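You operate a simulated robot arm through the tools that you are given. There is no shell and no other tool. Be economical: measure what you need, move in short steps, check, and stop when the job is done.

You run a simulated robot arm. Do the job below in one go: nothing can be reset, and whatever is moved stays where it is left.

## Task
Free the paddle, draw about 100 ml into the white-handled jug and stand it on the sample pad.
Fine: the orange paddle under DRAIN; slide its yellow catch back in; nothing spilt; the other jug stays. Set down upright: what you pick out.

It is judged by the outcome, as a careful person would: the job done as asked, and still so three seconds after it is handed in. It fails if anything else is knocked over, pushed out of place, dropped, spilled or broken.

## Robot
A 6-joint arm with a two-finger parallel gripper on a trunk, on a base that drives. Base frame: it is fixed to the floor where the robot stands at the start and does not move with it; the origin is under the middle of the robot, x ahead of it, y to its left, z up. Units: mm, degrees, N and s.
With the tool pointing down near the work surface it reaches from about 100 to 700 mm from the robot's upright axis, wherever it stands. Its first joint turns from -166.0 to 166.0 degrees. Places, roughly: black knob marked rpm [900, 700, 1400]; black knob marked tight free [700, 600, 900]; blue button marked prime filter [800, 400, 800]; green button marked drive start [900, 800, 1300]; green lever marked supply [600, 500, 800]; grey cabinet with sight tube [700, 700, 800]; ledge under the drain [300, 700, 500]; orange paddle [300, 700, 800]; pad marked sample [1000, 300, 900]; purple knob marked in degrees [1100, 600, 1400]; rack of glasses [600, 900, 1400]; steel lever with yellow grip [900, 400, 1200]; switch marked cooler [1100, 500, 1300]; switch marked heater [1000, 600, 1300]; switch marked stirrer [1200, 500, 1300]; white slider [400, 1000, 1200]. Payload 3.91 kg.
Tool frame: the origin (TCP) lies between the finger pads and is the grasp point; the fingertips stand 30 mm ahead of it; z points along the fingers, y is the line along which they close. Largest opening 110 mm; finger width 20, thickness 10; the body of the gripper, 48 by 112 mm, starts 55 mm behind the TCP.
Orientation is that of the tool frame in the base frame, as [roll, pitch, yaw] about the fixed x, y, z axes, in that order (R = Rz(yaw) Ry(pitch) Rx(roll)). With the fingers straight down and closing along the base's y, the tool's x points along the base's -x, its y along +y and its z along -z.

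## Interface
- The arm moves only by the tool arm_command. Its arguments are lists of equal length, an entry for each row: "jaw": the gripper command, from -1 (fully open) to 1 (shut), values between in proportion; "xyz": the shift along the tool's x, y, z in cm, a list of three; "angular": the turn, a rotation vector about the tool's x, y, z in degrees, a list of three. In form: {"jaw": [jaw, ...], "xyz": [[dx, dy, dz], ...], "angular": [[rx, ry, rz], ...]}. A call has 1 to 10 rows; each row is the pose to reach, as a shift and turn from the pose commanded when the call began, along the tool's axes at that moment. Rows are played at 5 a second. More than 50 mm and 8.6 degrees between two rows, or a gripper value outside its range, and nothing of the call is played. A pose out of reach is approached as far as the arm can. The call stops where the force on the tool passes 40 N (or 10 N more than at its start, if that is more) or the arm is blocked; 0.2 s more then pass. Each finger travels about 45 mm/s and halts on what it meets, pressing with about 20 N; the grip force reading is that of the motor and also rises with nothing between the fingers. The clock runs only during rows and for 0.2 s after the last one: add rows that repeat a pose to give the fingers time. It gives the time, the measured TCP pose, the force on the tool (base axes), the opening and the grip force at its end, in the units of the frame above (readings bear some noise), with the torque about the TCP (base axes, N m) and any sound that the robot's microphone picked up, and new pictures: "show" is both (left out), scene, wrist or none.
- Cameras (640 x 400 px; columns grow to the right, rows downward): "scene" is now at [19.6, 188, 1304.5]; the picture's right is [0.46, -0.89, 0.00], its down [-0.65, -0.34, -0.68] and it looks along [0.61, 0.32, -0.73] (base axes); focal length 262 px, centre (320, 200). "wrist" rides on the gripper at [71, 22, -107] in the tool frame; the picture's right is [-0.29, 0.96, 0.00], its down [-0.76, -0.23, -0.61] and it looks along [-0.58, -0.18, 0.79] (tool axes); focal length 243 px, centre (320, 200). There is no depth. A picture from a camera that has moved, and an enlarged one, comes with that camera's place and axes in the base frame and with its lens. The place of the scene camera against the robot may be out by one fixed shift of up to 12 mm in any direction.
- slide_trunk(by): slides the trunk up (or, below 0, down) by that many mm; the arm and the scene camera ride with it, the base frame stays. It gives what a move gives, with no picture.
- roll_base(legs): drives the robot by 1 to 6 legs, each [ahead, left, turn to the left] in mm, mm and degrees, along the robot's own axes; the way and the turn of a leg run together, so that a leg with both is an arc; at most 1500 mm and 180 degrees a leg. The arm and the cameras ride along, it lands a little off, and it stops where it bumps. It gives what a move gives, and a new picture of the scene camera.
- head_to(pan, tilt): turns the head with the scene camera to pan (to the left, within 86 degrees either way) and tilt (down, from -29 to 69), counted from straight ahead of the robot. It gives what a move gives, and a new picture of the scene camera.
- close_up(camera, box): a new picture of the part [left, top, right, bottom] of that camera's present view, enlarged. It takes no simulated time.
- hand_in(): hands the job in; it is judged then, once.

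Work in short steps. Places have to be worked out from the pictures, the camera data and where the tool is seen: move nearer, look again, correct. Check each grasp and each placing, and mend what went wrong. You have 120 turns and 260 pictures in all, those below and enlarged ones among them. Open the gripper and draw the arm clear of the work before you hand the job in, unless the task says otherwise; then end with one line.

The tools are called after ">>>" as a command line: name --argument value ..., lists and objects as JSON in quotes. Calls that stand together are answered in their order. arm_command: Moves the arm, as the interface text tells. Its arguments: {"type":"object","properties":{"jaw":{"type":"array"},"xyz":{"type":"array"},"angular":{"type":"array"},"show":{"type":"string","enum":["both","scene","wrist","none"]}},"required":["jaw","xyz","angular"]} The other tools are called the same way: slide_trunk (by) slides the trunk up or down; roll_base (legs) drives the base; head_to (pan, tilt) turns the head that bears the scene camera; close_up (camera, box) takes an enlarged picture of a part of a camera's view; hand_in () hands the job in.

At the start:

```text
time_s: 0.0
position: [535.4, 83.6, 521.6]
ee_rot: [179.9, 0.0, -179.9]
ft_force: [0.1, 0.8, -0.3]
torque: [0.03, 0.0, 0.03]
width: 109.8
grasp_force: 0.1
trunk travel left (down, up): [-275.0, 315.0]
robot x, y, heading: [-0.1, 1.9, -0.1]
head pan, tilt: [27.6, 46.9]
```

scene: 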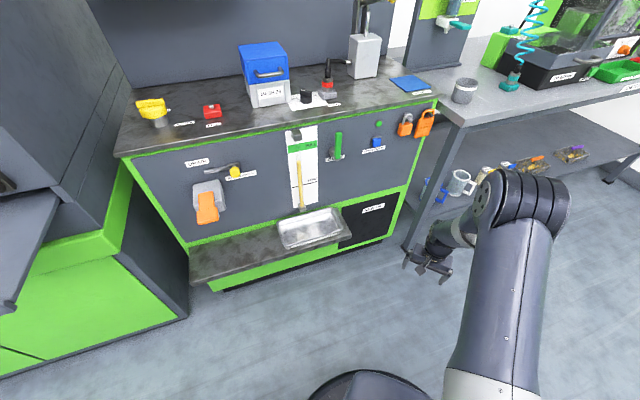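
wrist: 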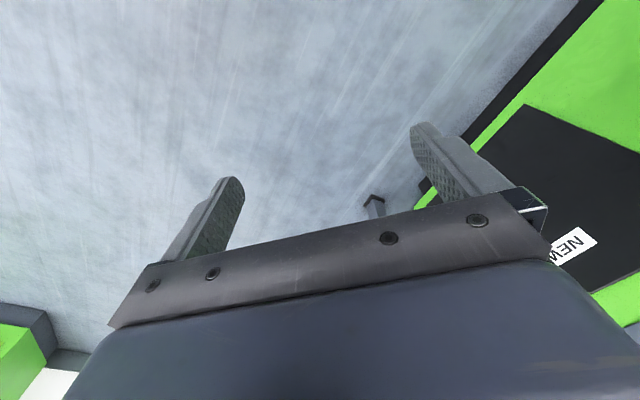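

The scene shows the cabinet with an orange paddle, a yellow-gripped lever, and jugs on a lower shelf at right. I take close-ups to read the labels.

>>> close_up --camera "scene" --box '[170, 140, 330, 240]'

>>> close_up --camera "scene" --box '[400, 140, 560, 240]'

>>> close_up --camera "scene" --box '[320, 60, 480, 160]'

```text
4.00 times, centred on (250, 190) of scene
camera zoom: at [19.6, 188.0, 1304.5], right [0.46, -0.89, 0.0], down [-0.65, -0.34, -0.68], along [0.61, 0.32, -0.73], focal length 1050 px, centre (600, 240)
```

zoom: 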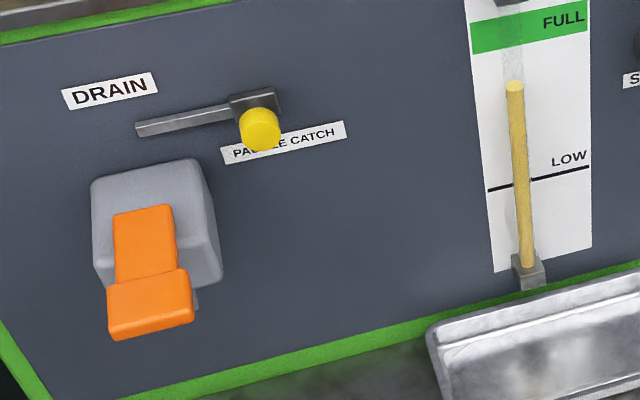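

```text
4.00 times, centred on (480, 190) of scene
camera zoom: at [19.6, 188.0, 1304.5], right [0.46, -0.89, 0.0], down [-0.65, -0.34, -0.68], along [0.61, 0.32, -0.73], focal length 1050 px, centre (-320, 240)
```

zoom: 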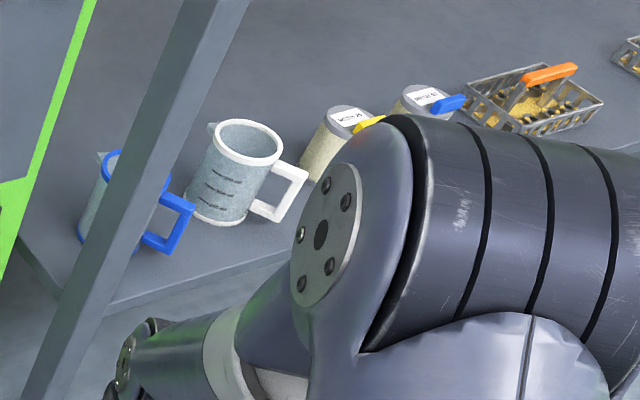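

```text
4.00 times, centred on (400, 110) of scene
camera zoom: at [19.6, 188.0, 1304.5], right [0.46, -0.89, 0.0], down [-0.65, -0.34, -0.68], along [0.61, 0.32, -0.73], focal length 1050 px, centre (0, 560)
```

zoom: 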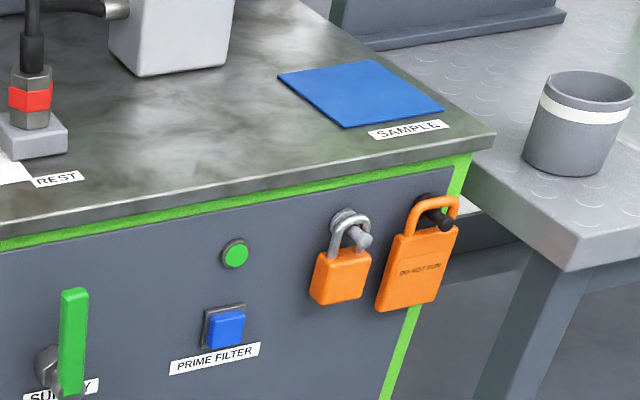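

The cabinet faces me at about 47° heading. First I pull the arm back and up so it clears the ledge before I reposition.

>>> arm_command --jaw '[-1, -1, -1, -1, -1, -1]' --xyz '[[3, 0, -3], [6, 0, -6], [9, 0, -9], [12, 0, -12], [15, 0, -15], [18, 0, -18]]' --angular '[[0, 0, 8], [0, 0, 16], [0, 0, 24], [0, 0, 32], [0, 0, 40], [0, 0, 48]]' --show "none"

>>> arm_command --jaw '[-1, -1, -1, -1, -1, -1, -1, -1, -1, -1]' --xyz '[[0, 0, 0], [0, 0, 0], [0, 0, 0], [0, 0, 0], [0, 0, 0], [0, 0, 0], [0, 0, 0], [0, 0, 0], [0, 0, 0], [0, 0, 0]]' --angular '[[0, 0, 8], [0, 0, 16], [0, 0, 24], [0, 0, 32], [0, 0, 40], [0, 0, 48], [0, 0, 56], [0, 0, 64], [0, 0, 72], [0, 0, 80]]' --show "scene"

```text
time_s: 1.4
position: [355.4, 82.1, 700.6]
ee_rot: [-179.9, 0.0, 131.9]
ft_force: [0.7, 0.6, -0.3]
torque: [-0.01, 0.03, 0.02]
width: 110.2
grasp_force: 0.0
trunk travel left (down, up): [-275.0, 315.0]
robot x, y, heading: [-0.5, 1.2, -0.2]
head pan, tilt: [27.6, 46.9]
```

```text
time_s: 3.6
position: [355.0, 82.5, 702.0]
ee_rot: [-179.9, 0.0, 51.8]
ft_force: [-0.1, -0.4, -0.8]
torque: [-0.02, 0.03, -0.02]
width: 109.8
grasp_force: 0.0
trunk travel left (down, up): [-275.0, 315.0]
robot x, y, heading: [-0.6, -0.3, -0.2]
head pan, tilt: [27.6, 46.9]
camera scene: at [19.6, 188.0, 1304.5], right [0.46, -0.89, 0.0], down [-0.65, -0.34, -0.68], along [0.61, 0.32, -0.73], focal length 262 px, centre (320, 200)
```

scene: 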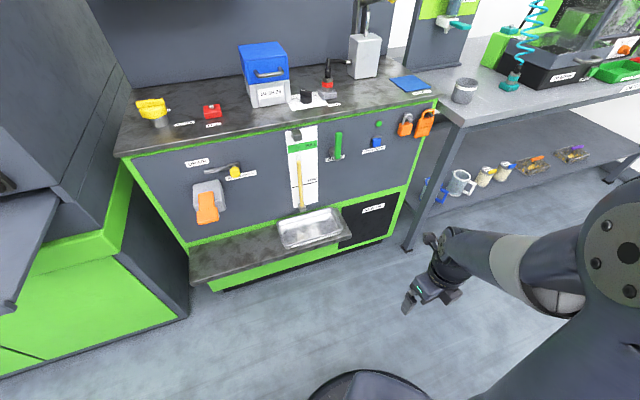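

The wrist is turning properly. I finish the half turn and begin pitching the tool to horizontal.

>>> arm_command --jaw '[-1, -1, -1, -1, -1, -1, -1]' --xyz '[[0, 0, 0], [0, 0, 0], [0, 0, 0], [0, 0, 0], [0, 0, 0], [0, 0, 0], [0, 0, 0]]' --angular '[[0, 0, 8], [0, 0, 16], [0, 0, 24], [0, 0, 32], [0, 0, 40], [0, 0, 48], [0, 0, 51.6]]' --show "none"

>>> arm_command --jaw '[-1, -1, -1, -1, -1, -1, -1, -1, -1, -1]' --xyz '[[0, 0, 0], [0, 0, 0], [0, 0, 0], [0, 0, 0], [0, 0, 0], [0, 0, 0], [0, 0, 0], [0, 0, 0], [0, 0, 0], [0, 0, 0]]' --angular '[[0, 8, 0], [0, 16, 0], [0, 24, 0], [0, 32, 0], [0, 40, 0], [0, 48, 0], [0, 56, 0], [0, 64, 0], [0, 72, 0], [0, 80, 0]]' --show "scene"

```text
time_s: 5.2
position: [354.3, 14.5, 681.2]
ee_rot: [-176.4, -0.5, 2.7]
ft_force: [0.3, 0.6, 0.4]
torque: [0.02, -0.02, -0.03]
width: 110.0
grasp_force: 0.1
out of reach, approached as far as the arm can: row 4, 5, 6, 7
trunk travel left (down, up): [-275.0, 315.0]
robot x, y, heading: [-2.5, -3.6, 0.2]
head pan, tilt: [27.6, 46.9]
```

```text
time_s: 7.4
position: [370.3, -9.9, 692.3]
ee_rot: [-160.4, -79.5, -16.6]
ft_force: [0.3, -0.2, 0.1]
torque: [-0.03, 0.04, 0.0]
width: 110.0
grasp_force: 0.2
out of reach, approached as far as the arm can: row 4, 5, 6, 7, 8, 9, 10
trunk travel left (down, up): [-275.0, 315.0]
robot x, y, heading: [-0.5, 1.6, 0.0]
head pan, tilt: [27.6, 46.9]
camera scene: at [19.5, 187.9, 1304.5], right [0.46, -0.89, 0.0], down [-0.65, -0.34, -0.68], along [0.61, 0.32, -0.73], focal length 262 px, centre (320, 200)
```

scene: 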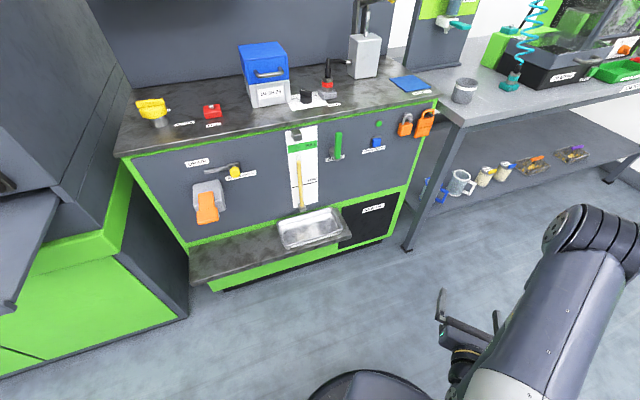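

Tool is now nearly horizontal with the wrist camera on top. Now I drive in front of the drain, facing the cabinet.

>>> roll_base --legs '[[0, 250, 0], [0, 0, 46.5]]'

>>> head_to --pan 5 --tilt 42

```text
time_s: 11.3
position: [261.0, 512.6, 692.3]
ee_rot: [-159.5, -79.8, 29.7]
ft_force: [0.1, 0.2, 0.7]
torque: [-0.02, 0.0, 0.03]
width: 109.9
grasp_force: 0.0
trunk travel left (down, up): [-275.0, 315.0]
robot x, y, heading: [2.4, 248.7, 46.8]
head pan, tilt: [27.6, 46.9]
camera scene: at [-122.3, 383.2, 1304.5], right [0.96, -0.27, 0.0], down [-0.2, -0.7, -0.68], along [0.18, 0.66, -0.73], focal length 262 px, centre (320, 200)
```

scene: 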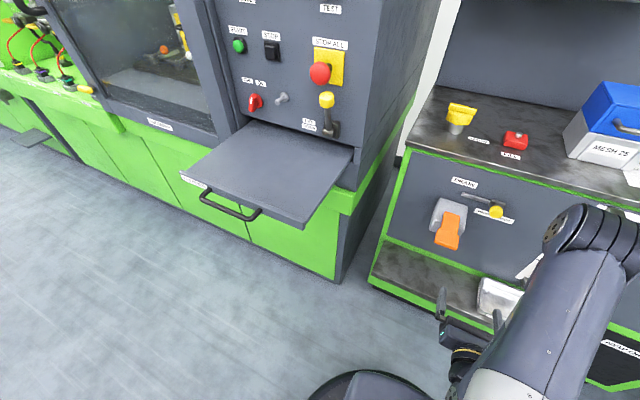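

```text
time_s: 12.2
position: [261.8, 512.9, 693.2]
ee_rot: [-159.5, -79.8, 29.6]
ft_force: [0.2, -0.6, -0.7]
torque: [0.0, -0.01, -0.03]
width: 110.0
grasp_force: 0.1
trunk travel left (down, up): [-275.0, 315.0]
robot x, y, heading: [0.2, 243.5, 46.6]
head pan, tilt: [5.0, 42.0]
camera scene: at [-92.2, 372.2, 1311.5], right [0.79, -0.62, 0.0], down [-0.41, -0.53, -0.74], along [0.46, 0.58, -0.67], focal length 262 px, centre (320, 200)
```

scene: 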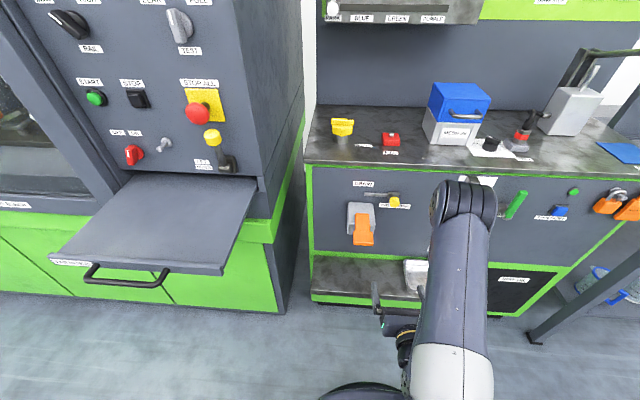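

Good frontal view. I zoom onto the drain.

>>> close_up --camera "scene" --box '[320, 165, 440, 240]'

```text
5.33 times, centred on (380, 202) of scene
camera zoom: at [-92.2, 372.2, 1311.5], right [0.79, -0.62, 0.0], down [-0.41, -0.53, -0.74], along [0.46, 0.58, -0.67], focal length 1400 px, centre (0, 187)
```

zoom: 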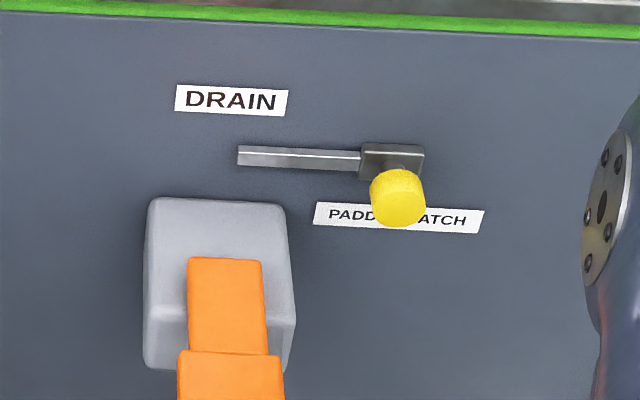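

Triangulating the two views puts the yellow knob near (423, 676, 801). I move halfway to a spot in front of it, levelling the tool, and check how it tracks.

>>> arm_command --jaw '[-1, -1, -1]' --xyz '[[2.2, 0, 2], [4.4, 0, 4], [6.6, 0, 6]]' --angular '[[0, 3, 0], [0, 6, 0], [0, 9.5, 0]]' --show "both"

>>> close_up --camera "scene" --box '[320, 190, 400, 240]'

```text
time_s: 13.0
position: [319.4, 547.8, 747.8]
ee_rot: [-91.4, -86.4, -38.5]
ft_force: [0.4, 0.0, 0.4]
torque: [0.0, 0.02, -0.02]
width: 110.3
grasp_force: 0.0
out of reach, approached as far as the arm can: row 1, 2, 3
trunk travel left (down, up): [-275.0, 315.0]
robot x, y, heading: [2.9, 248.9, 46.6]
head pan, tilt: [5.0, 42.0]
camera scene: at [-92.1, 372.2, 1311.4], right [0.79, -0.62, 0.0], down [-0.41, -0.53, -0.74], along [0.46, 0.58, -0.67], focal length 262 px, centre (320, 200)
camera wrist: at [270.7, 450.5, 816.9], right [0.72, -0.6, -0.35], down [-0.6, -0.29, -0.74], along [0.35, 0.74, -0.57], focal length 243 px, centre (320, 200)
```

scene: 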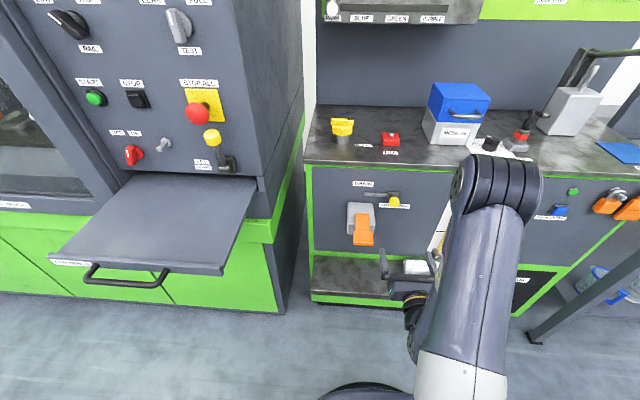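
wrist: 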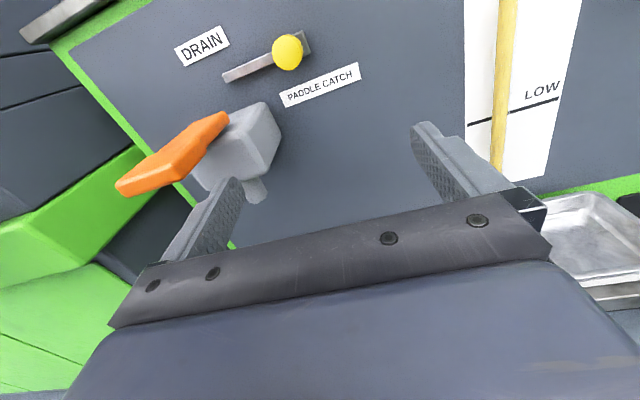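

```text
8.00 times, centred on (360, 215) of scene
camera zoom: at [-92.1, 372.2, 1311.4], right [0.79, -0.62, 0.0], down [-0.41, -0.53, -0.74], along [0.46, 0.58, -0.67], focal length 2099 px, centre (0, 80)
```

zoom: 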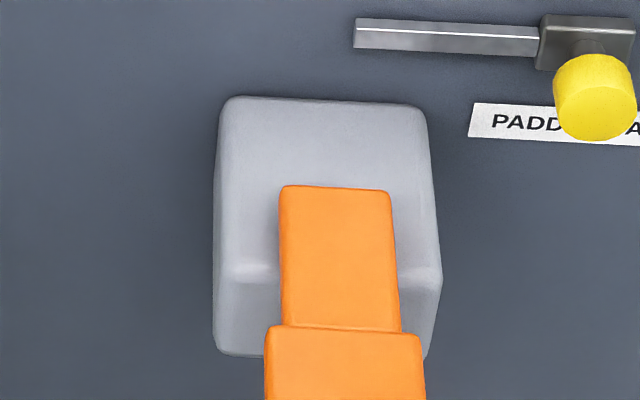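

The nozzle is visible under the housing, with the paddle in front of it. I move toward a spot in front of the knob with small heading and roll corrections.

>>> arm_command --jaw '[-0.5, -0.3, 0]' --xyz '[[2, -0.4, 2], [4, -0.8, 4], [5.3, -1.1, 6]]' --angular '[[-1, 0, -1], [-2, 0, -2], [-3.4, 0, -3.6]]' --show "wrist"

```text
time_s: 13.8
position: [377.8, 563.5, 803.0]
ee_rot: [172.1, -89.7, 55.4]
ft_force: [0.4, 1.1, -0.2]
torque: [-0.01, 0.01, -0.02]
width: 55.0
grasp_force: 0.1
out of reach, approached as far as the arm can: row 1, 2, 3
trunk travel left (down, up): [-275.0, 315.0]
robot x, y, heading: [2.3, 249.4, 47.0]
head pan, tilt: [5.0, 42.0]
camera wrist: at [322.3, 471.7, 875.2], right [0.7, -0.65, -0.29], down [-0.58, -0.29, -0.76], along [0.41, 0.7, -0.59], focal length 243 px, centre (320, 200)
```

wrist: 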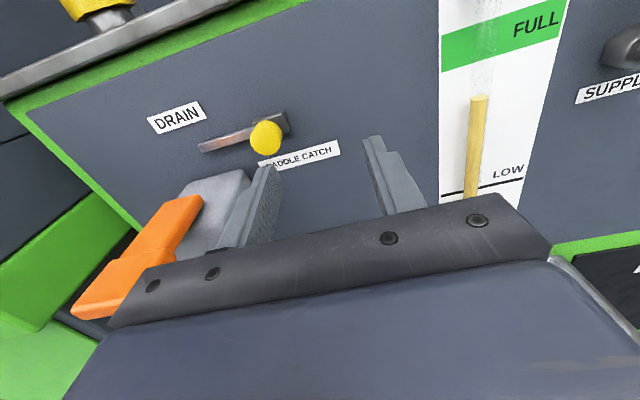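

This orientation is at a joint limit: it drifts right as it extends. I back off and unwind the wrist half a turn, so the camera sits underneath and the arm stays well conditioned.

>>> arm_command --jaw '[-1, -1, -1, -1, -1, -1, -1, -1, -1, -1]' --xyz '[[0, 0, -3], [0, 0, -6], [0, 0, -9], [0, 0, -12], [0, 0, -12], [0, 0, -12], [0, 0, -12], [0, 0, -12], [0, 0, -12], [0, 0, -12]]' --angular '[[0, 0, -8], [0, 0, -16], [0, 0, -24], [0, 0, -32], [0, 0, -40], [0, 0, -48], [0, 0, -56], [0, 0, -64], [0, 0, -72], [0, 0, -80]]' --show "none"

>>> arm_command --jaw '[-1, -1, -1, -1, -1, -1, -1, -1, -1, -1]' --xyz '[[0, 0, 0], [0, 0, 0], [0, 0, 0], [0, 0, 0], [0, 0, 0], [0, 0, 0], [0, 0, 0], [0, 0, 0], [0, 0, 0], [0, 0, 0]]' --angular '[[0, 0, -8], [0, 0, -16], [0, 0, -24], [0, 0, -32], [0, 0, -40], [0, 0, -48], [0, 0, -56], [0, 0, -64], [0, 0, -72], [0, 0, -80]]' --show "none"

>>> arm_command --jaw '[-1, -1, -1]' --xyz '[[0, 0, 0], [0, 0, 0], [0, 0, 0]]' --angular '[[0, 0, -8], [0, 0, -16], [0, 0, -20]]' --show "both"

```text
time_s: 16.2
position: [321.9, 483.6, 811.1]
ee_rot: [85.8, -7.5, 137.0]
ft_force: [0.3, 0.7, 0.9]
torque: [-0.01, 0.04, 0.0]
width: 110.1
grasp_force: 0.0
trunk travel left (down, up): [-275.0, 315.0]
robot x, y, heading: [1.3, 247.4, 46.9]
head pan, tilt: [5.0, 42.0]
stopped in row 10: the arm was blocked; the commanded pose is now the measured one
```

```text
time_s: 18.4
position: [322.2, 484.5, 810.3]
ee_rot: [76.5, 72.2, 123.7]
ft_force: [-0.5, -0.2, -0.7]
torque: [0.0, -0.01, 0.01]
width: 109.8
grasp_force: 0.0
trunk travel left (down, up): [-275.0, 315.0]
robot x, y, heading: [-3.1, 247.7, 47.0]
head pan, tilt: [5.0, 42.0]
```

```text
time_s: 19.2
position: [344.3, 473.5, 869.0]
ee_rot: [-30.2, 85.7, 16.5]
ft_force: [-0.5, -0.1, -0.5]
torque: [0.0, 0.03, 0.02]
width: 109.7
grasp_force: 0.1
out of reach, approached as far as the arm can: row 1, 2, 3
trunk travel left (down, up): [-275.0, 315.0]
robot x, y, heading: [0.5, 250.6, 46.9]
head pan, tilt: [5.0, 42.0]
camera scene: at [-92.0, 372.2, 1311.4], right [0.79, -0.62, 0.0], down [-0.41, -0.53, -0.74], along [0.46, 0.58, -0.67], focal length 262 px, centre (320, 200)
camera wrist: at [260.7, 412.8, 789.8], right [-0.72, 0.65, 0.25], down [-0.3, -0.62, 0.73], along [0.63, 0.44, 0.64], focal length 243 px, centre (320, 200)
```

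scene: 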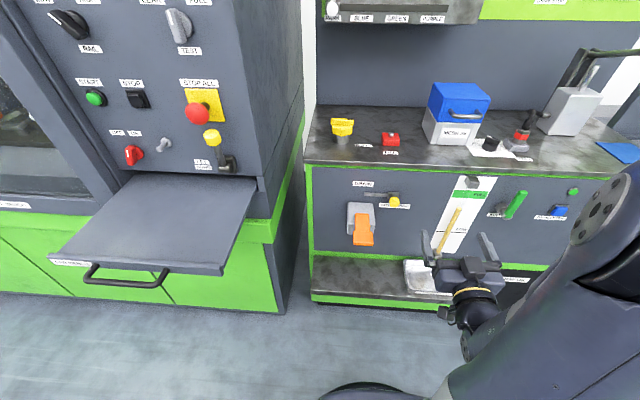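
wrist: 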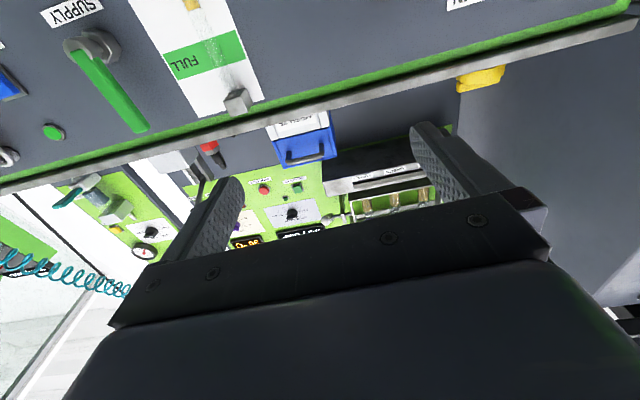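

Still slightly out of reach this close to the body. I advance toward the knob to see whether the pose becomes reachable.

>>> arm_command --jaw '[-1, -0.6, -0.3]' --xyz '[[0, 2, 3], [0, 4, 6], [0, 5.5, 10]]' --angular '[[0, 0, 0], [0, 0, 0], [0, 0, 0]]' --show "wrist"

```text
time_s: 20.0
position: [389.1, 573.1, 895.5]
ee_rot: [-10.9, 86.4, 36.0]
ft_force: [0.7, -0.4, 0.3]
torque: [0.0, 0.01, -0.05]
width: 71.6
grasp_force: 0.2
out of reach, approached as far as the arm can: row 1, 2, 3
trunk travel left (down, up): [-275.0, 315.0]
robot x, y, heading: [0.4, 248.4, 46.9]
head pan, tilt: [5.0, 42.0]
camera wrist: at [304.6, 513.1, 817.0], right [-0.71, 0.64, 0.28], down [-0.29, -0.63, 0.72], along [0.64, 0.44, 0.63], focal length 243 px, centre (320, 200)
```

wrist: 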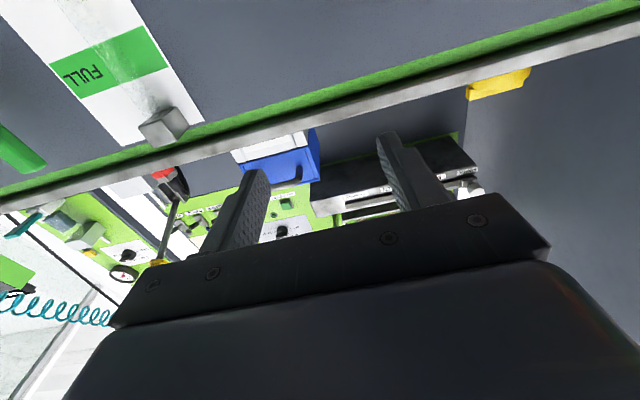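

The arm drifts up because the wrist can't bend far enough at this height. Lowering the trunk should help, so I do that.

>>> slide_trunk --by -120

>>> arm_command --jaw '[-0.3]' --xyz '[[0, 0, 0]]' --angular '[[0, 0, 0]]' --show "both"

```text
time_s: 21.5
position: [389.3, 571.6, 774.8]
ee_rot: [-10.8, 86.4, 36.0]
ft_force: [0.6, -0.1, -0.2]
torque: [0.0, -0.02, -0.04]
width: 71.6
grasp_force: 0.0
trunk travel left (down, up): [-155.0, 435.0]
robot x, y, heading: [-4.7, 244.2, 46.7]
head pan, tilt: [5.0, 42.0]
```

```text
time_s: 21.9
position: [390.2, 572.0, 774.7]
ee_rot: [-10.8, 86.3, 36.0]
ft_force: [-0.2, 0.4, 0.6]
torque: [0.0, 0.0, 0.0]
width: 71.4
grasp_force: 0.0
trunk travel left (down, up): [-155.0, 435.0]
robot x, y, heading: [-0.4, 248.6, 46.7]
head pan, tilt: [5.0, 42.0]
camera scene: at [-92.1, 372.1, 1191.5], right [0.79, -0.62, 0.0], down [-0.41, -0.53, -0.74], along [0.46, 0.58, -0.67], focal length 262 px, centre (320, 200)
camera wrist: at [304.5, 512.5, 697.0], right [-0.71, 0.64, 0.28], down [-0.29, -0.63, 0.72], along [0.64, 0.43, 0.63], focal length 243 px, centre (320, 200)
```

scene: 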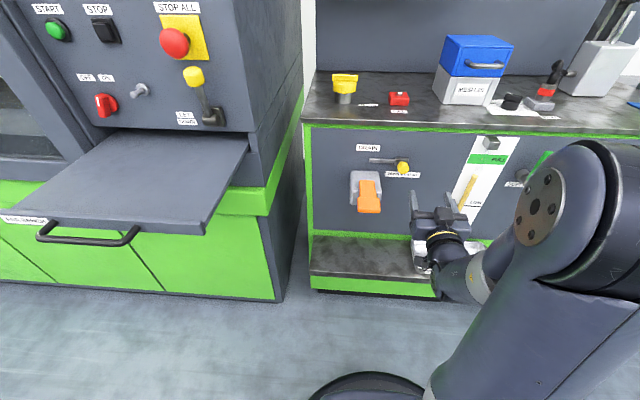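
wrist: 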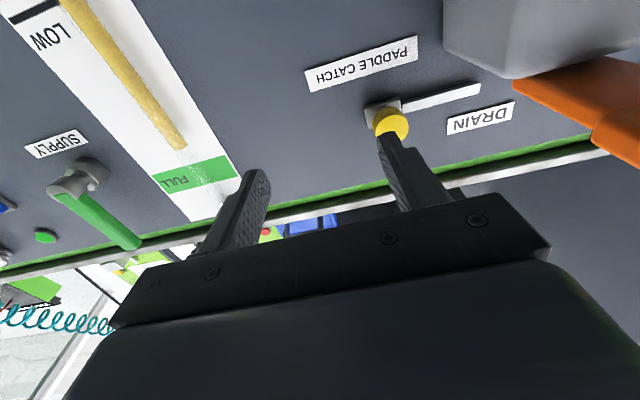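

The tool is now aligned with the cabinet at n≈684 (distance along the face normal), 48 mm right of the knob and 26 mm below it. I shift left and up, opening the jaws.

>>> arm_command --jaw '[-0.4, -0.4, -0.4]' --xyz '[[-0.9, 1.6, 0], [-1.8, 3.2, 0], [-2.6, 4.8, 0]]' --angular '[[0, 0, 0], [0, 0, 0], [0, 0, 0]]' --show "both"

>>> close_up --camera "scene" --box '[340, 130, 460, 205]'

```text
time_s: 22.7
position: [376.6, 571.3, 792.1]
ee_rot: [-11.8, 86.4, 35.4]
ft_force: [0.5, 0.5, -0.5]
torque: [-0.02, 0.0, -0.03]
width: 76.8
grasp_force: 0.0
out of reach, approached as far as the arm can: row 1, 2, 3
trunk travel left (down, up): [-155.0, 435.0]
robot x, y, heading: [-3.6, 245.2, 46.5]
head pan, tilt: [5.0, 42.0]
camera scene: at [-92.2, 372.1, 1191.5], right [0.79, -0.62, 0.0], down [-0.41, -0.53, -0.74], along [0.46, 0.58, -0.67], focal length 262 px, centre (320, 200)
camera wrist: at [292.5, 510.8, 714.7], right [-0.72, 0.64, 0.28], down [-0.28, -0.63, 0.72], along [0.64, 0.44, 0.63], focal length 243 px, centre (320, 200)
```

scene: 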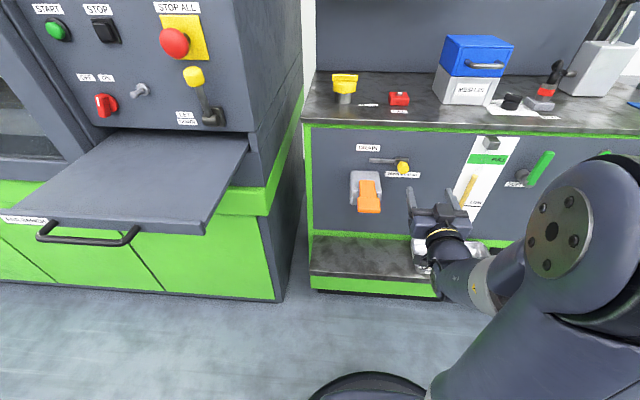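
wrist: 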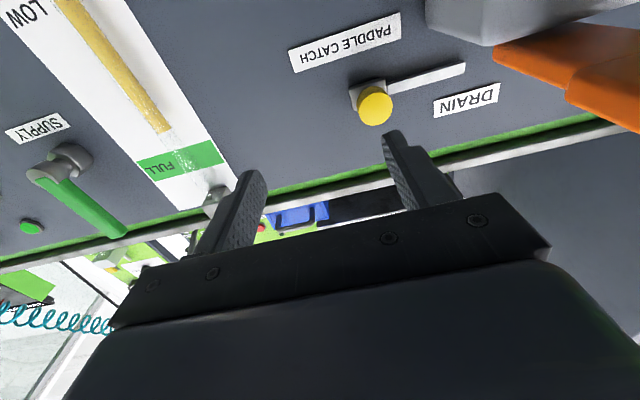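

```text
5.33 times, centred on (400, 168) of scene
camera zoom: at [-92.2, 372.1, 1191.5], right [0.79, -0.62, 0.0], down [-0.41, -0.53, -0.74], along [0.46, 0.58, -0.67], focal length 1400 px, centre (-107, 373)
```

zoom: 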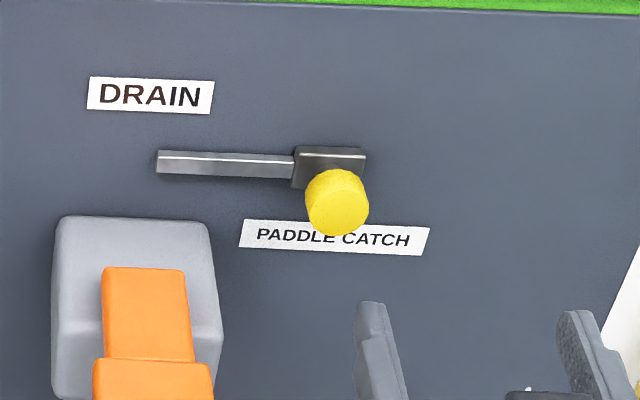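

Still marginal at the wrist. I lower the trunk further and command the arm back up and left.

>>> slide_trunk --by -140

>>> arm_command --jaw '[-0.4, -0.4, -0.4, -0.4]' --xyz '[[-3, 0, 0], [-6, 0, 0], [-9, 1, 0], [-12, 2, 0]]' --angular '[[0, 0, 0], [0, 0, 0], [0, 0, 0], [0, 0, 0]]' --show "scene"

```text
time_s: 24.4
position: [378.0, 571.9, 653.1]
ee_rot: [-11.5, 86.5, 35.7]
ft_force: [1.2, 0.4, 0.1]
torque: [-0.02, 0.0, 0.01]
width: 77.1
grasp_force: 0.1
trunk travel left (down, up): [-15.0, 575.0]
robot x, y, heading: [0.4, 248.3, 46.7]
head pan, tilt: [5.0, 42.0]
```

```text
time_s: 25.4
position: [355.9, 580.4, 771.2]
ee_rot: [-11.5, 86.6, 35.8]
ft_force: [0.5, 0.0, -0.6]
torque: [0.04, 0.02, 0.01]
width: 77.2
grasp_force: 0.2
trunk travel left (down, up): [-15.0, 575.0]
robot x, y, heading: [1.3, 247.8, 46.9]
head pan, tilt: [5.0, 42.0]
camera scene: at [-92.0, 372.2, 1051.4], right [0.79, -0.62, 0.0], down [-0.41, -0.53, -0.74], along [0.46, 0.58, -0.67], focal length 262 px, centre (320, 200)
```

scene: 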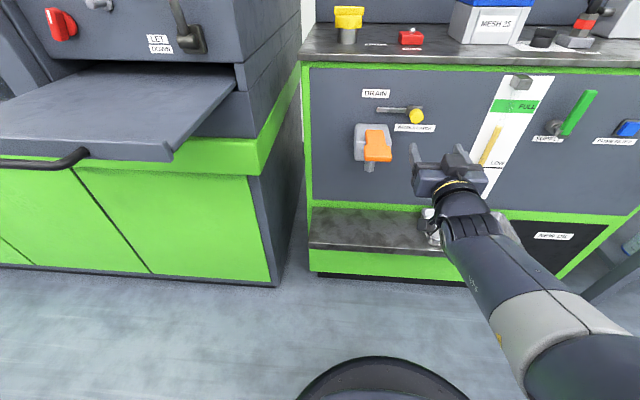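

Now the pose is reached without complaint. I zoom for precise positions of the knob, paddle and nozzle.

>>> close_up --camera "scene" --box '[340, 80, 500, 180]'

>>> close_up --camera "scene" --box '[300, 170, 540, 320]'

```text
4.00 times, centred on (420, 130) of scene
camera zoom: at [-92.0, 372.2, 1051.4], right [0.79, -0.62, 0.0], down [-0.41, -0.53, -0.74], along [0.46, 0.58, -0.67], focal length 1050 px, centre (-80, 480)
```

zoom: 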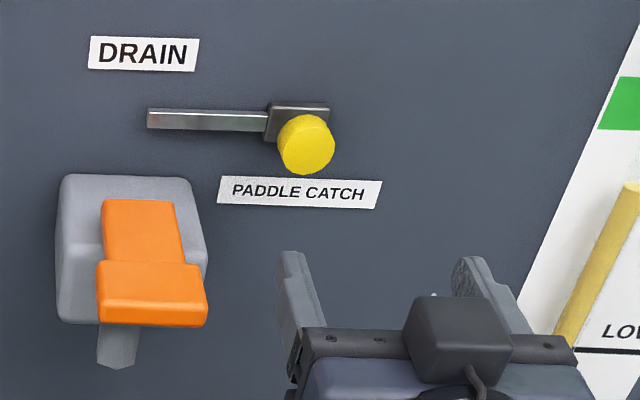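

```text
2.67 times, centred on (420, 245) of scene
camera zoom: at [-92.0, 372.2, 1051.4], right [0.79, -0.62, 0.0], down [-0.41, -0.53, -0.74], along [0.46, 0.58, -0.67], focal length 700 px, centre (53, 80)
```

zoom: 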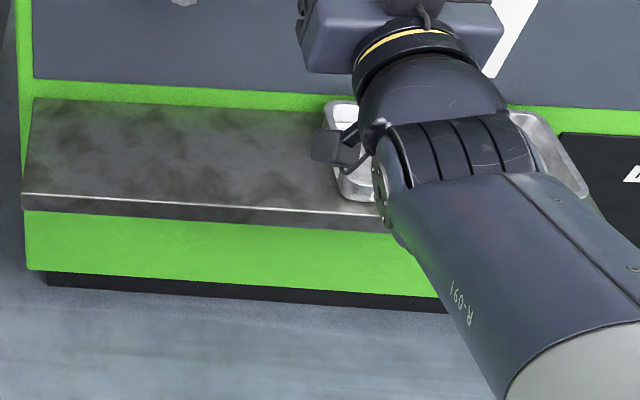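

Triangulation: knob at u≈-156 (sideways along the face), n≈786, z≈797. Cabinet face is at n≈819. Paddle top is z≈778 spanning n 638–750. Nozzle tip is at u≈-251, n≈719, z≈688. I align with the knob at standoff.

>>> arm_command --jaw '[-0.2, -0.2, -0.2]' --xyz '[[-1.2, 0.8, 0], [-2.4, 1.7, 1.5], [-2.5, 1.7, 4]]' --angular '[[0, 1, 0], [0, 2, 0], [0, 3.3, 0]]' --show "wrist"

>>> close_up --camera "scene" --box '[340, 80, 500, 180]'

```text
time_s: 26.2
position: [372.0, 619.0, 800.7]
ee_rot: [-84.1, 89.3, -36.5]
ft_force: [-0.1, -0.2, 0.7]
torque: [0.01, 0.0, 0.02]
width: 65.8
grasp_force: 0.0
out of reach, approached as far as the arm can: row 2, 3
trunk travel left (down, up): [-15.0, 575.0]
robot x, y, heading: [0.7, 247.5, 46.7]
head pan, tilt: [5.0, 42.0]
camera wrist: at [285.0, 554.0, 728.6], right [-0.71, 0.65, 0.28], down [-0.25, -0.6, 0.76], along [0.66, 0.47, 0.58], focal length 243 px, centre (320, 200)
```

wrist: 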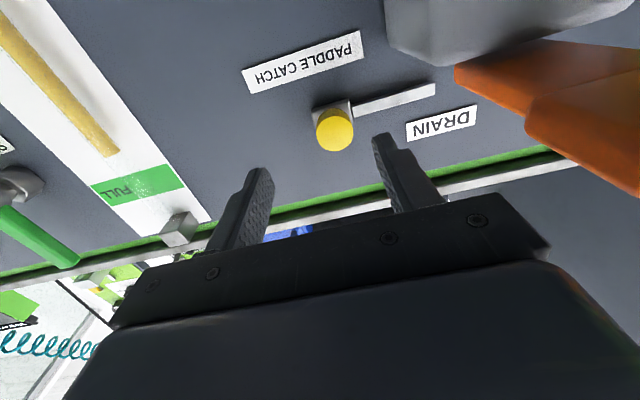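

```text
4.00 times, centred on (420, 130) of scene
camera zoom: at [-92.2, 372.0, 1051.5], right [0.79, -0.62, 0.0], down [-0.41, -0.53, -0.74], along [0.46, 0.58, -0.67], focal length 1050 px, centre (-80, 480)
```

zoom: 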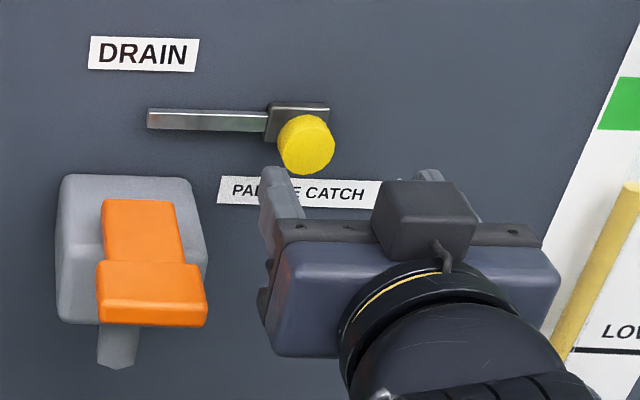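

Aligned: u≈-154 and z≈801 at n≈706, with the knob centred between the fingers in the view. I advance 5.5 cm.

>>> arm_command --jaw '[-0.2, -0.2, -0.2]' --xyz '[[0.2, 0, 2], [0.3, 0, 4], [0.3, 0, 5.5]]' --angular '[[0, 0, 0], [0, 0, 0], [0, 0, 0]]' --show "wrist"

>>> close_up --camera "scene" --box '[340, 80, 500, 180]'

```text
time_s: 27.0
position: [413.5, 655.0, 799.1]
ee_rot: [-82.2, 89.2, -34.6]
ft_force: [-0.3, -0.9, 0.5]
torque: [0.01, 0.0, -0.01]
width: 65.8
grasp_force: 0.0
out of reach, approached as far as the arm can: row 2, 3
trunk travel left (down, up): [-15.0, 575.0]
robot x, y, heading: [0.5, 245.3, 46.5]
head pan, tilt: [5.0, 42.0]
camera wrist: at [326.0, 589.8, 726.9], right [-0.71, 0.65, 0.28], down [-0.25, -0.6, 0.76], along [0.66, 0.47, 0.59], focal length 243 px, centre (320, 200)
```

wrist: 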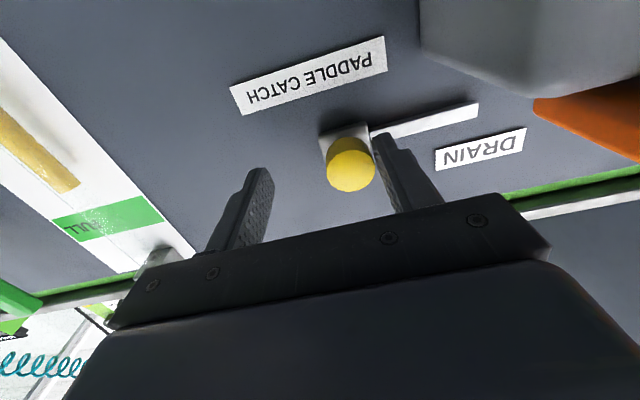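

```text
4.00 times, centred on (420, 130) of scene
camera zoom: at [-92.2, 372.0, 1051.5], right [0.79, -0.62, 0.0], down [-0.41, -0.53, -0.74], along [0.46, 0.58, -0.67], focal length 1050 px, centre (-80, 480)
```

zoom: 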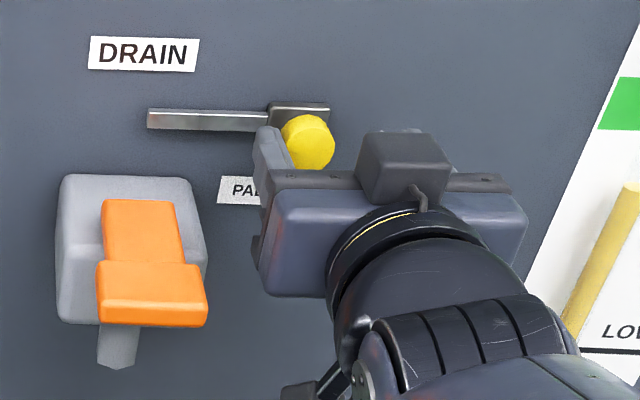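

The fingers straddle the knob. I close the gripper on it.

>>> arm_command --jaw '[0.3, 0.7, 1, 1, 1]' --xyz '[[0, 0, 0], [0, 0, 0], [0, 0, 0], [0, 0, 0], [0, 0, 0]]' --angular '[[0, 0, 0], [0, 0, 0], [0, 0, 0], [0, 0, 0], [0, 0, 0]]' --show "wrist"

>>> close_up --camera "scene" --box '[340, 80, 500, 180]'

```text
time_s: 28.2
position: [413.1, 654.4, 798.6]
ee_rot: [-84.7, 89.4, -37.0]
ft_force: [1.6, 0.0, 0.4]
torque: [-0.04, 0.06, -0.37]
width: 27.7
grasp_force: 45.4
trunk travel left (down, up): [-15.0, 575.0]
robot x, y, heading: [1.4, 246.0, 46.9]
head pan, tilt: [5.0, 42.0]
camera wrist: at [326.1, 589.6, 726.7], right [-0.71, 0.65, 0.28], down [-0.25, -0.6, 0.76], along [0.66, 0.47, 0.58], focal length 243 px, centre (320, 200)
```

wrist: 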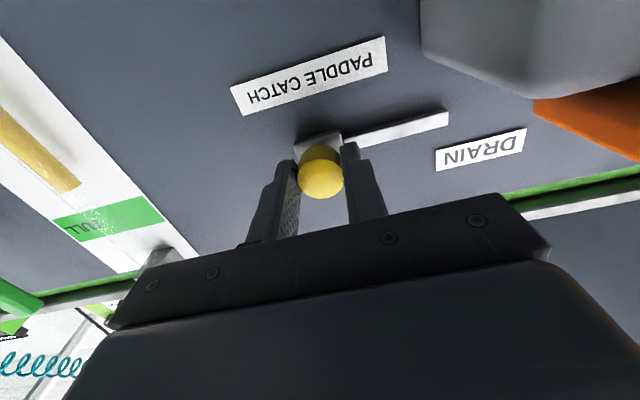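

```text
4.00 times, centred on (420, 130) of scene
camera zoom: at [-92.0, 372.1, 1051.5], right [0.79, -0.62, 0.0], down [-0.41, -0.53, -0.74], along [0.46, 0.58, -0.67], focal length 1050 px, centre (-80, 480)
```

zoom: 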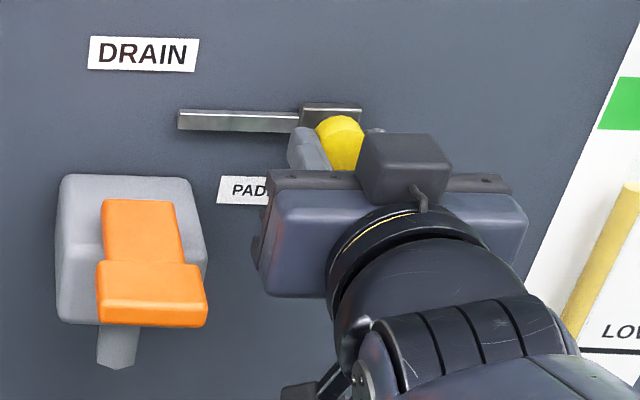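

The whole bolt moved right with the knob, so "out" is to the right. I pull it further right until it stops.

>>> arm_command --jaw '[1, 1, 1, 1, 1]' --xyz '[[0, -1, 0], [0, -2, 0], [0, -3, 0], [0, -4, 0], [0, -5, 0]]' --angular '[[0, 0, 0], [0, 0, 0], [0, 0, 0], [0, 0, 0], [0, 0, 0]]' --show "none"

>>> close_up --camera "scene" --box '[340, 80, 500, 180]'

```text
time_s: 28.8
position: [420.8, 647.6, 798.1]
ee_rot: [-77.3, 89.0, -29.0]
ft_force: [-8.3, 7.1, 0.6]
torque: [-0.27, 0.04, -0.39]
width: 27.6
grasp_force: 45.0
trunk travel left (down, up): [-15.0, 575.0]
robot x, y, heading: [1.6, 252.8, 47.1]
head pan, tilt: [5.0, 42.0]
stopped in row 3: the force on the tool passed its limit (the readings are from after the stop); the commanded pose is now the measured one
```

```text
4.00 times, centred on (420, 130) of scene
camera zoom: at [-93.9, 372.6, 1051.3], right [0.79, -0.61, 0.0], down [-0.41, -0.53, -0.74], along [0.46, 0.59, -0.67], focal length 1050 px, centre (-80, 480)
```

zoom: 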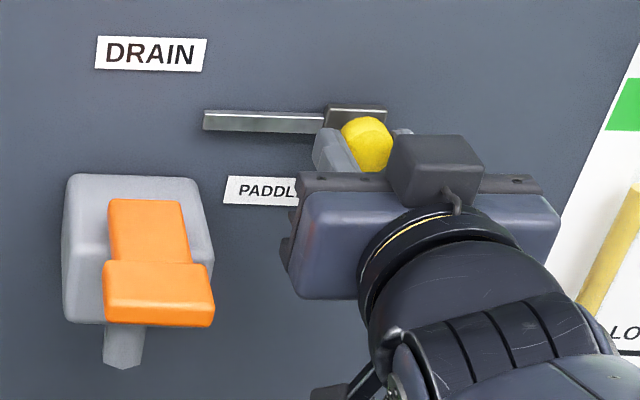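

It hit its end stop, about 27 mm of travel. I release and back away, then check that it stays.

>>> arm_command --jaw '[0.5, 0, -0.4, -0.4, -0.4, -0.4, -0.4]' --xyz '[[0, 0, 0], [0, 0, 0], [0, 0, 0], [0, 0, -3], [0, 0, -6], [0, 0, -10], [0, 0, -14]]' --angular '[[0, 0, 0], [0, 0, 0], [0, 0, 0], [0, 0, 0], [0, 0, 0], [0, 0, 0], [0, 0, 0]]' --show "scene"

>>> close_up --camera "scene" --box '[340, 80, 500, 180]'

```text
time_s: 30.6
position: [337.3, 554.3, 774.5]
ee_rot: [-178.0, 87.0, -129.2]
ft_force: [-0.2, 0.7, 0.2]
torque: [-0.03, 0.0, 0.01]
width: 77.1
grasp_force: 0.1
trunk travel left (down, up): [-15.0, 575.0]
robot x, y, heading: [-0.4, 247.0, 46.8]
head pan, tilt: [5.0, 42.0]
stopped in row 7: the arm was blocked; the commanded pose is now the measured one
camera scene: at [-88.6, 374.5, 1051.1], right [0.79, -0.62, 0.0], down [-0.42, -0.53, -0.74], along [0.45, 0.58, -0.67], focal length 262 px, centre (320, 200)
```

scene: 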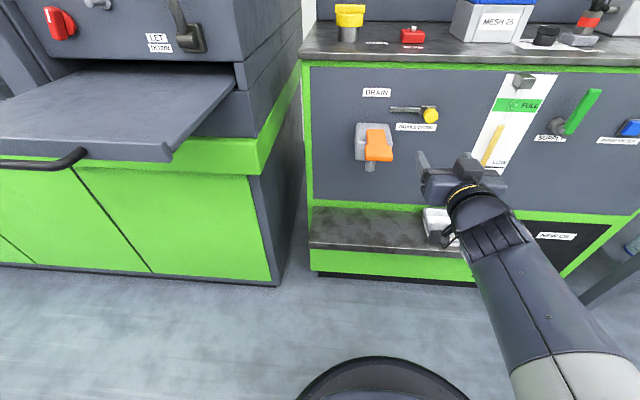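

```text
4.00 times, centred on (420, 130) of scene
camera zoom: at [-88.6, 374.5, 1051.1], right [0.79, -0.62, 0.0], down [-0.42, -0.53, -0.74], along [0.45, 0.58, -0.67], focal length 1050 px, centre (-80, 480)
```

zoom: 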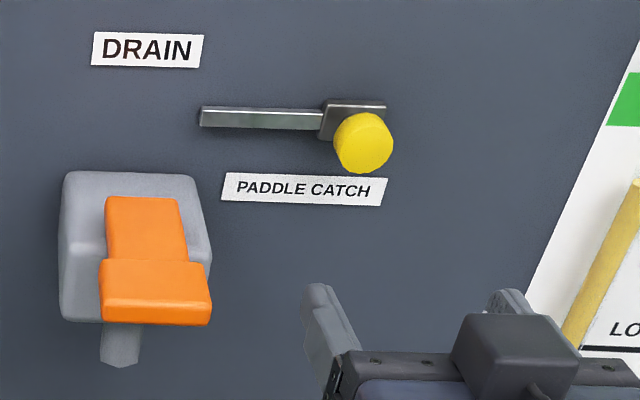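

The catch is out and stays, about 30 mm right of where it was. Now for the jug: I back away and strafe right to the bench.

>>> roll_base --legs '[[-170, 0, 0], [0, -830, 0]]'

>>> head_to --pan -10 --tilt 32

```text
time_s: 36.1
position: [826.4, -135.8, 774.7]
ee_rot: [-177.2, 87.1, -128.6]
ft_force: [0.1, 0.4, -0.1]
torque: [0.0, -0.01, -0.01]
width: 77.2
grasp_force: 0.0
trunk travel left (down, up): [-15.0, 575.0]
robot x, y, heading: [483.6, -442.0, 46.9]
head pan, tilt: [5.0, 42.0]
camera scene: at [400.0, -313.9, 1051.5], right [0.79, -0.62, 0.0], down [-0.42, -0.53, -0.74], along [0.46, 0.58, -0.67], focal length 262 px, centre (320, 200)
```

scene: 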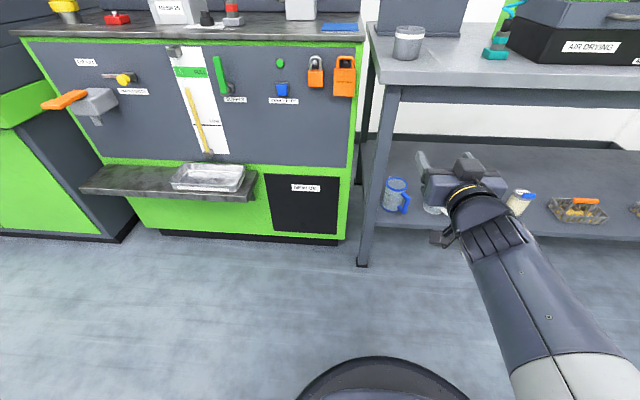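

```text
time_s: 36.9
position: [827.0, -137.5, 774.3]
ee_rot: [-177.3, 87.0, -128.8]
ft_force: [0.3, 0.1, 1.5]
torque: [-0.08, 0.04, -0.01]
width: 76.8
grasp_force: 0.0
trunk travel left (down, up): [-15.0, 575.0]
robot x, y, heading: [486.2, -443.8, 46.9]
head pan, tilt: [-10.0, 32.0]
camera scene: at [419.3, -326.2, 1066.5], right [0.6, -0.8, 0.0], down [-0.43, -0.32, -0.85], along [0.68, 0.51, -0.53], focal length 262 px, centre (320, 200)
```

scene: 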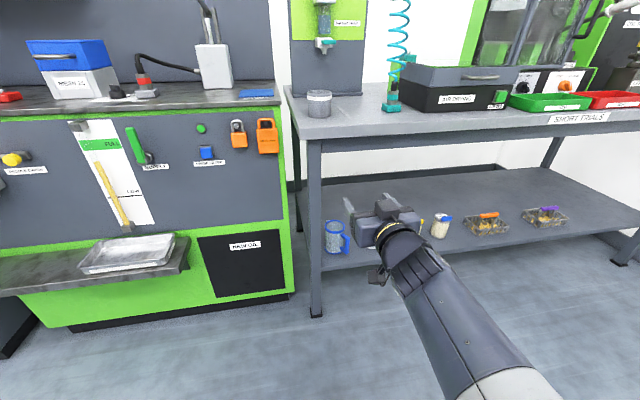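

I'm in front of the bench, but the gripper hides the white jug. I lower the arm and pitch the tool 30° down, the grasp attitude.

>>> arm_command --jaw '[-1, -1, -1, -1, -1, -1, -1, -1, -1, -1]' --xyz '[[2, 0, 0], [4, 0, 0], [6, 0, 0], [8, 0, 0], [10, 0, 0], [12, 0, 0], [14, 0, 0], [16, 0, 0], [18, 0, 0], [20, 0, 0]]' --angular '[[0, 3, 0], [0, 6, 0], [0, 9, 0], [0, 12, 0], [0, 15, 0], [0, 18, 0], [0, 21, 0], [0, 24, 0], [0, 27, 0], [0, 30, 0]]' --show "both"

>>> close_up --camera "scene" --box '[300, 170, 460, 270]'

```text
time_s: 39.1
position: [818.5, -145.8, 577.3]
ee_rot: [-179.6, 57.3, -131.1]
ft_force: [-0.3, 0.2, 0.3]
torque: [0.0, 0.0, 0.02]
width: 110.2
grasp_force: 0.1
trunk travel left (down, up): [-15.0, 575.0]
robot x, y, heading: [487.5, -441.6, 47.0]
head pan, tilt: [-10.0, 32.0]
camera scene: at [415.9, -329.0, 1066.6], right [0.6, -0.8, 0.0], down [-0.42, -0.32, -0.85], along [0.68, 0.51, -0.53], focal length 262 px, centre (320, 200)
camera wrist: at [716.7, -227.0, 574.4], right [-0.61, 0.75, 0.24], down [0.1, -0.23, 0.97], along [0.78, 0.62, 0.06], focal length 243 px, centre (320, 200)
```

scene: 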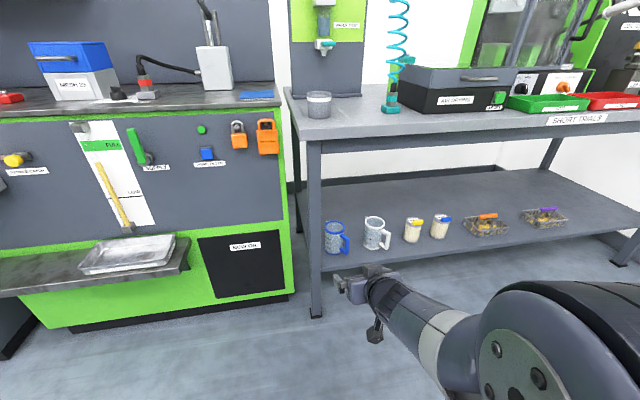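
wrist: 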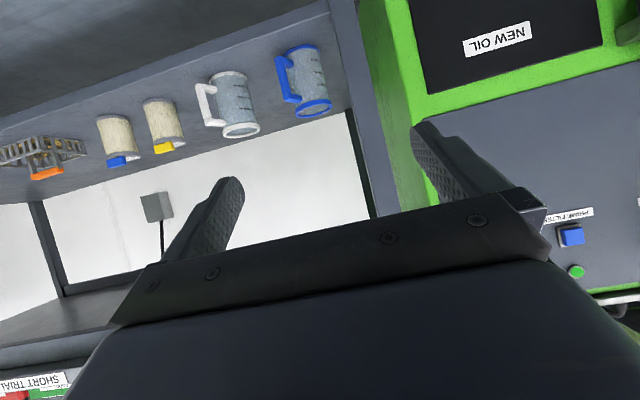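

```text
4.00 times, centred on (380, 220) of scene
camera zoom: at [415.9, -329.0, 1066.6], right [0.6, -0.8, 0.0], down [-0.42, -0.32, -0.85], along [0.68, 0.51, -0.53], focal length 1050 px, centre (80, 120)
```

zoom: 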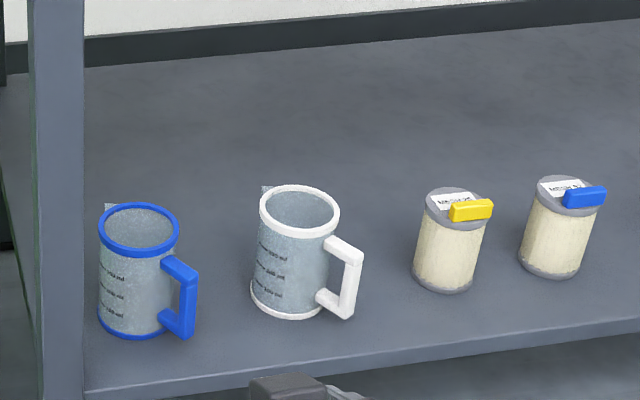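

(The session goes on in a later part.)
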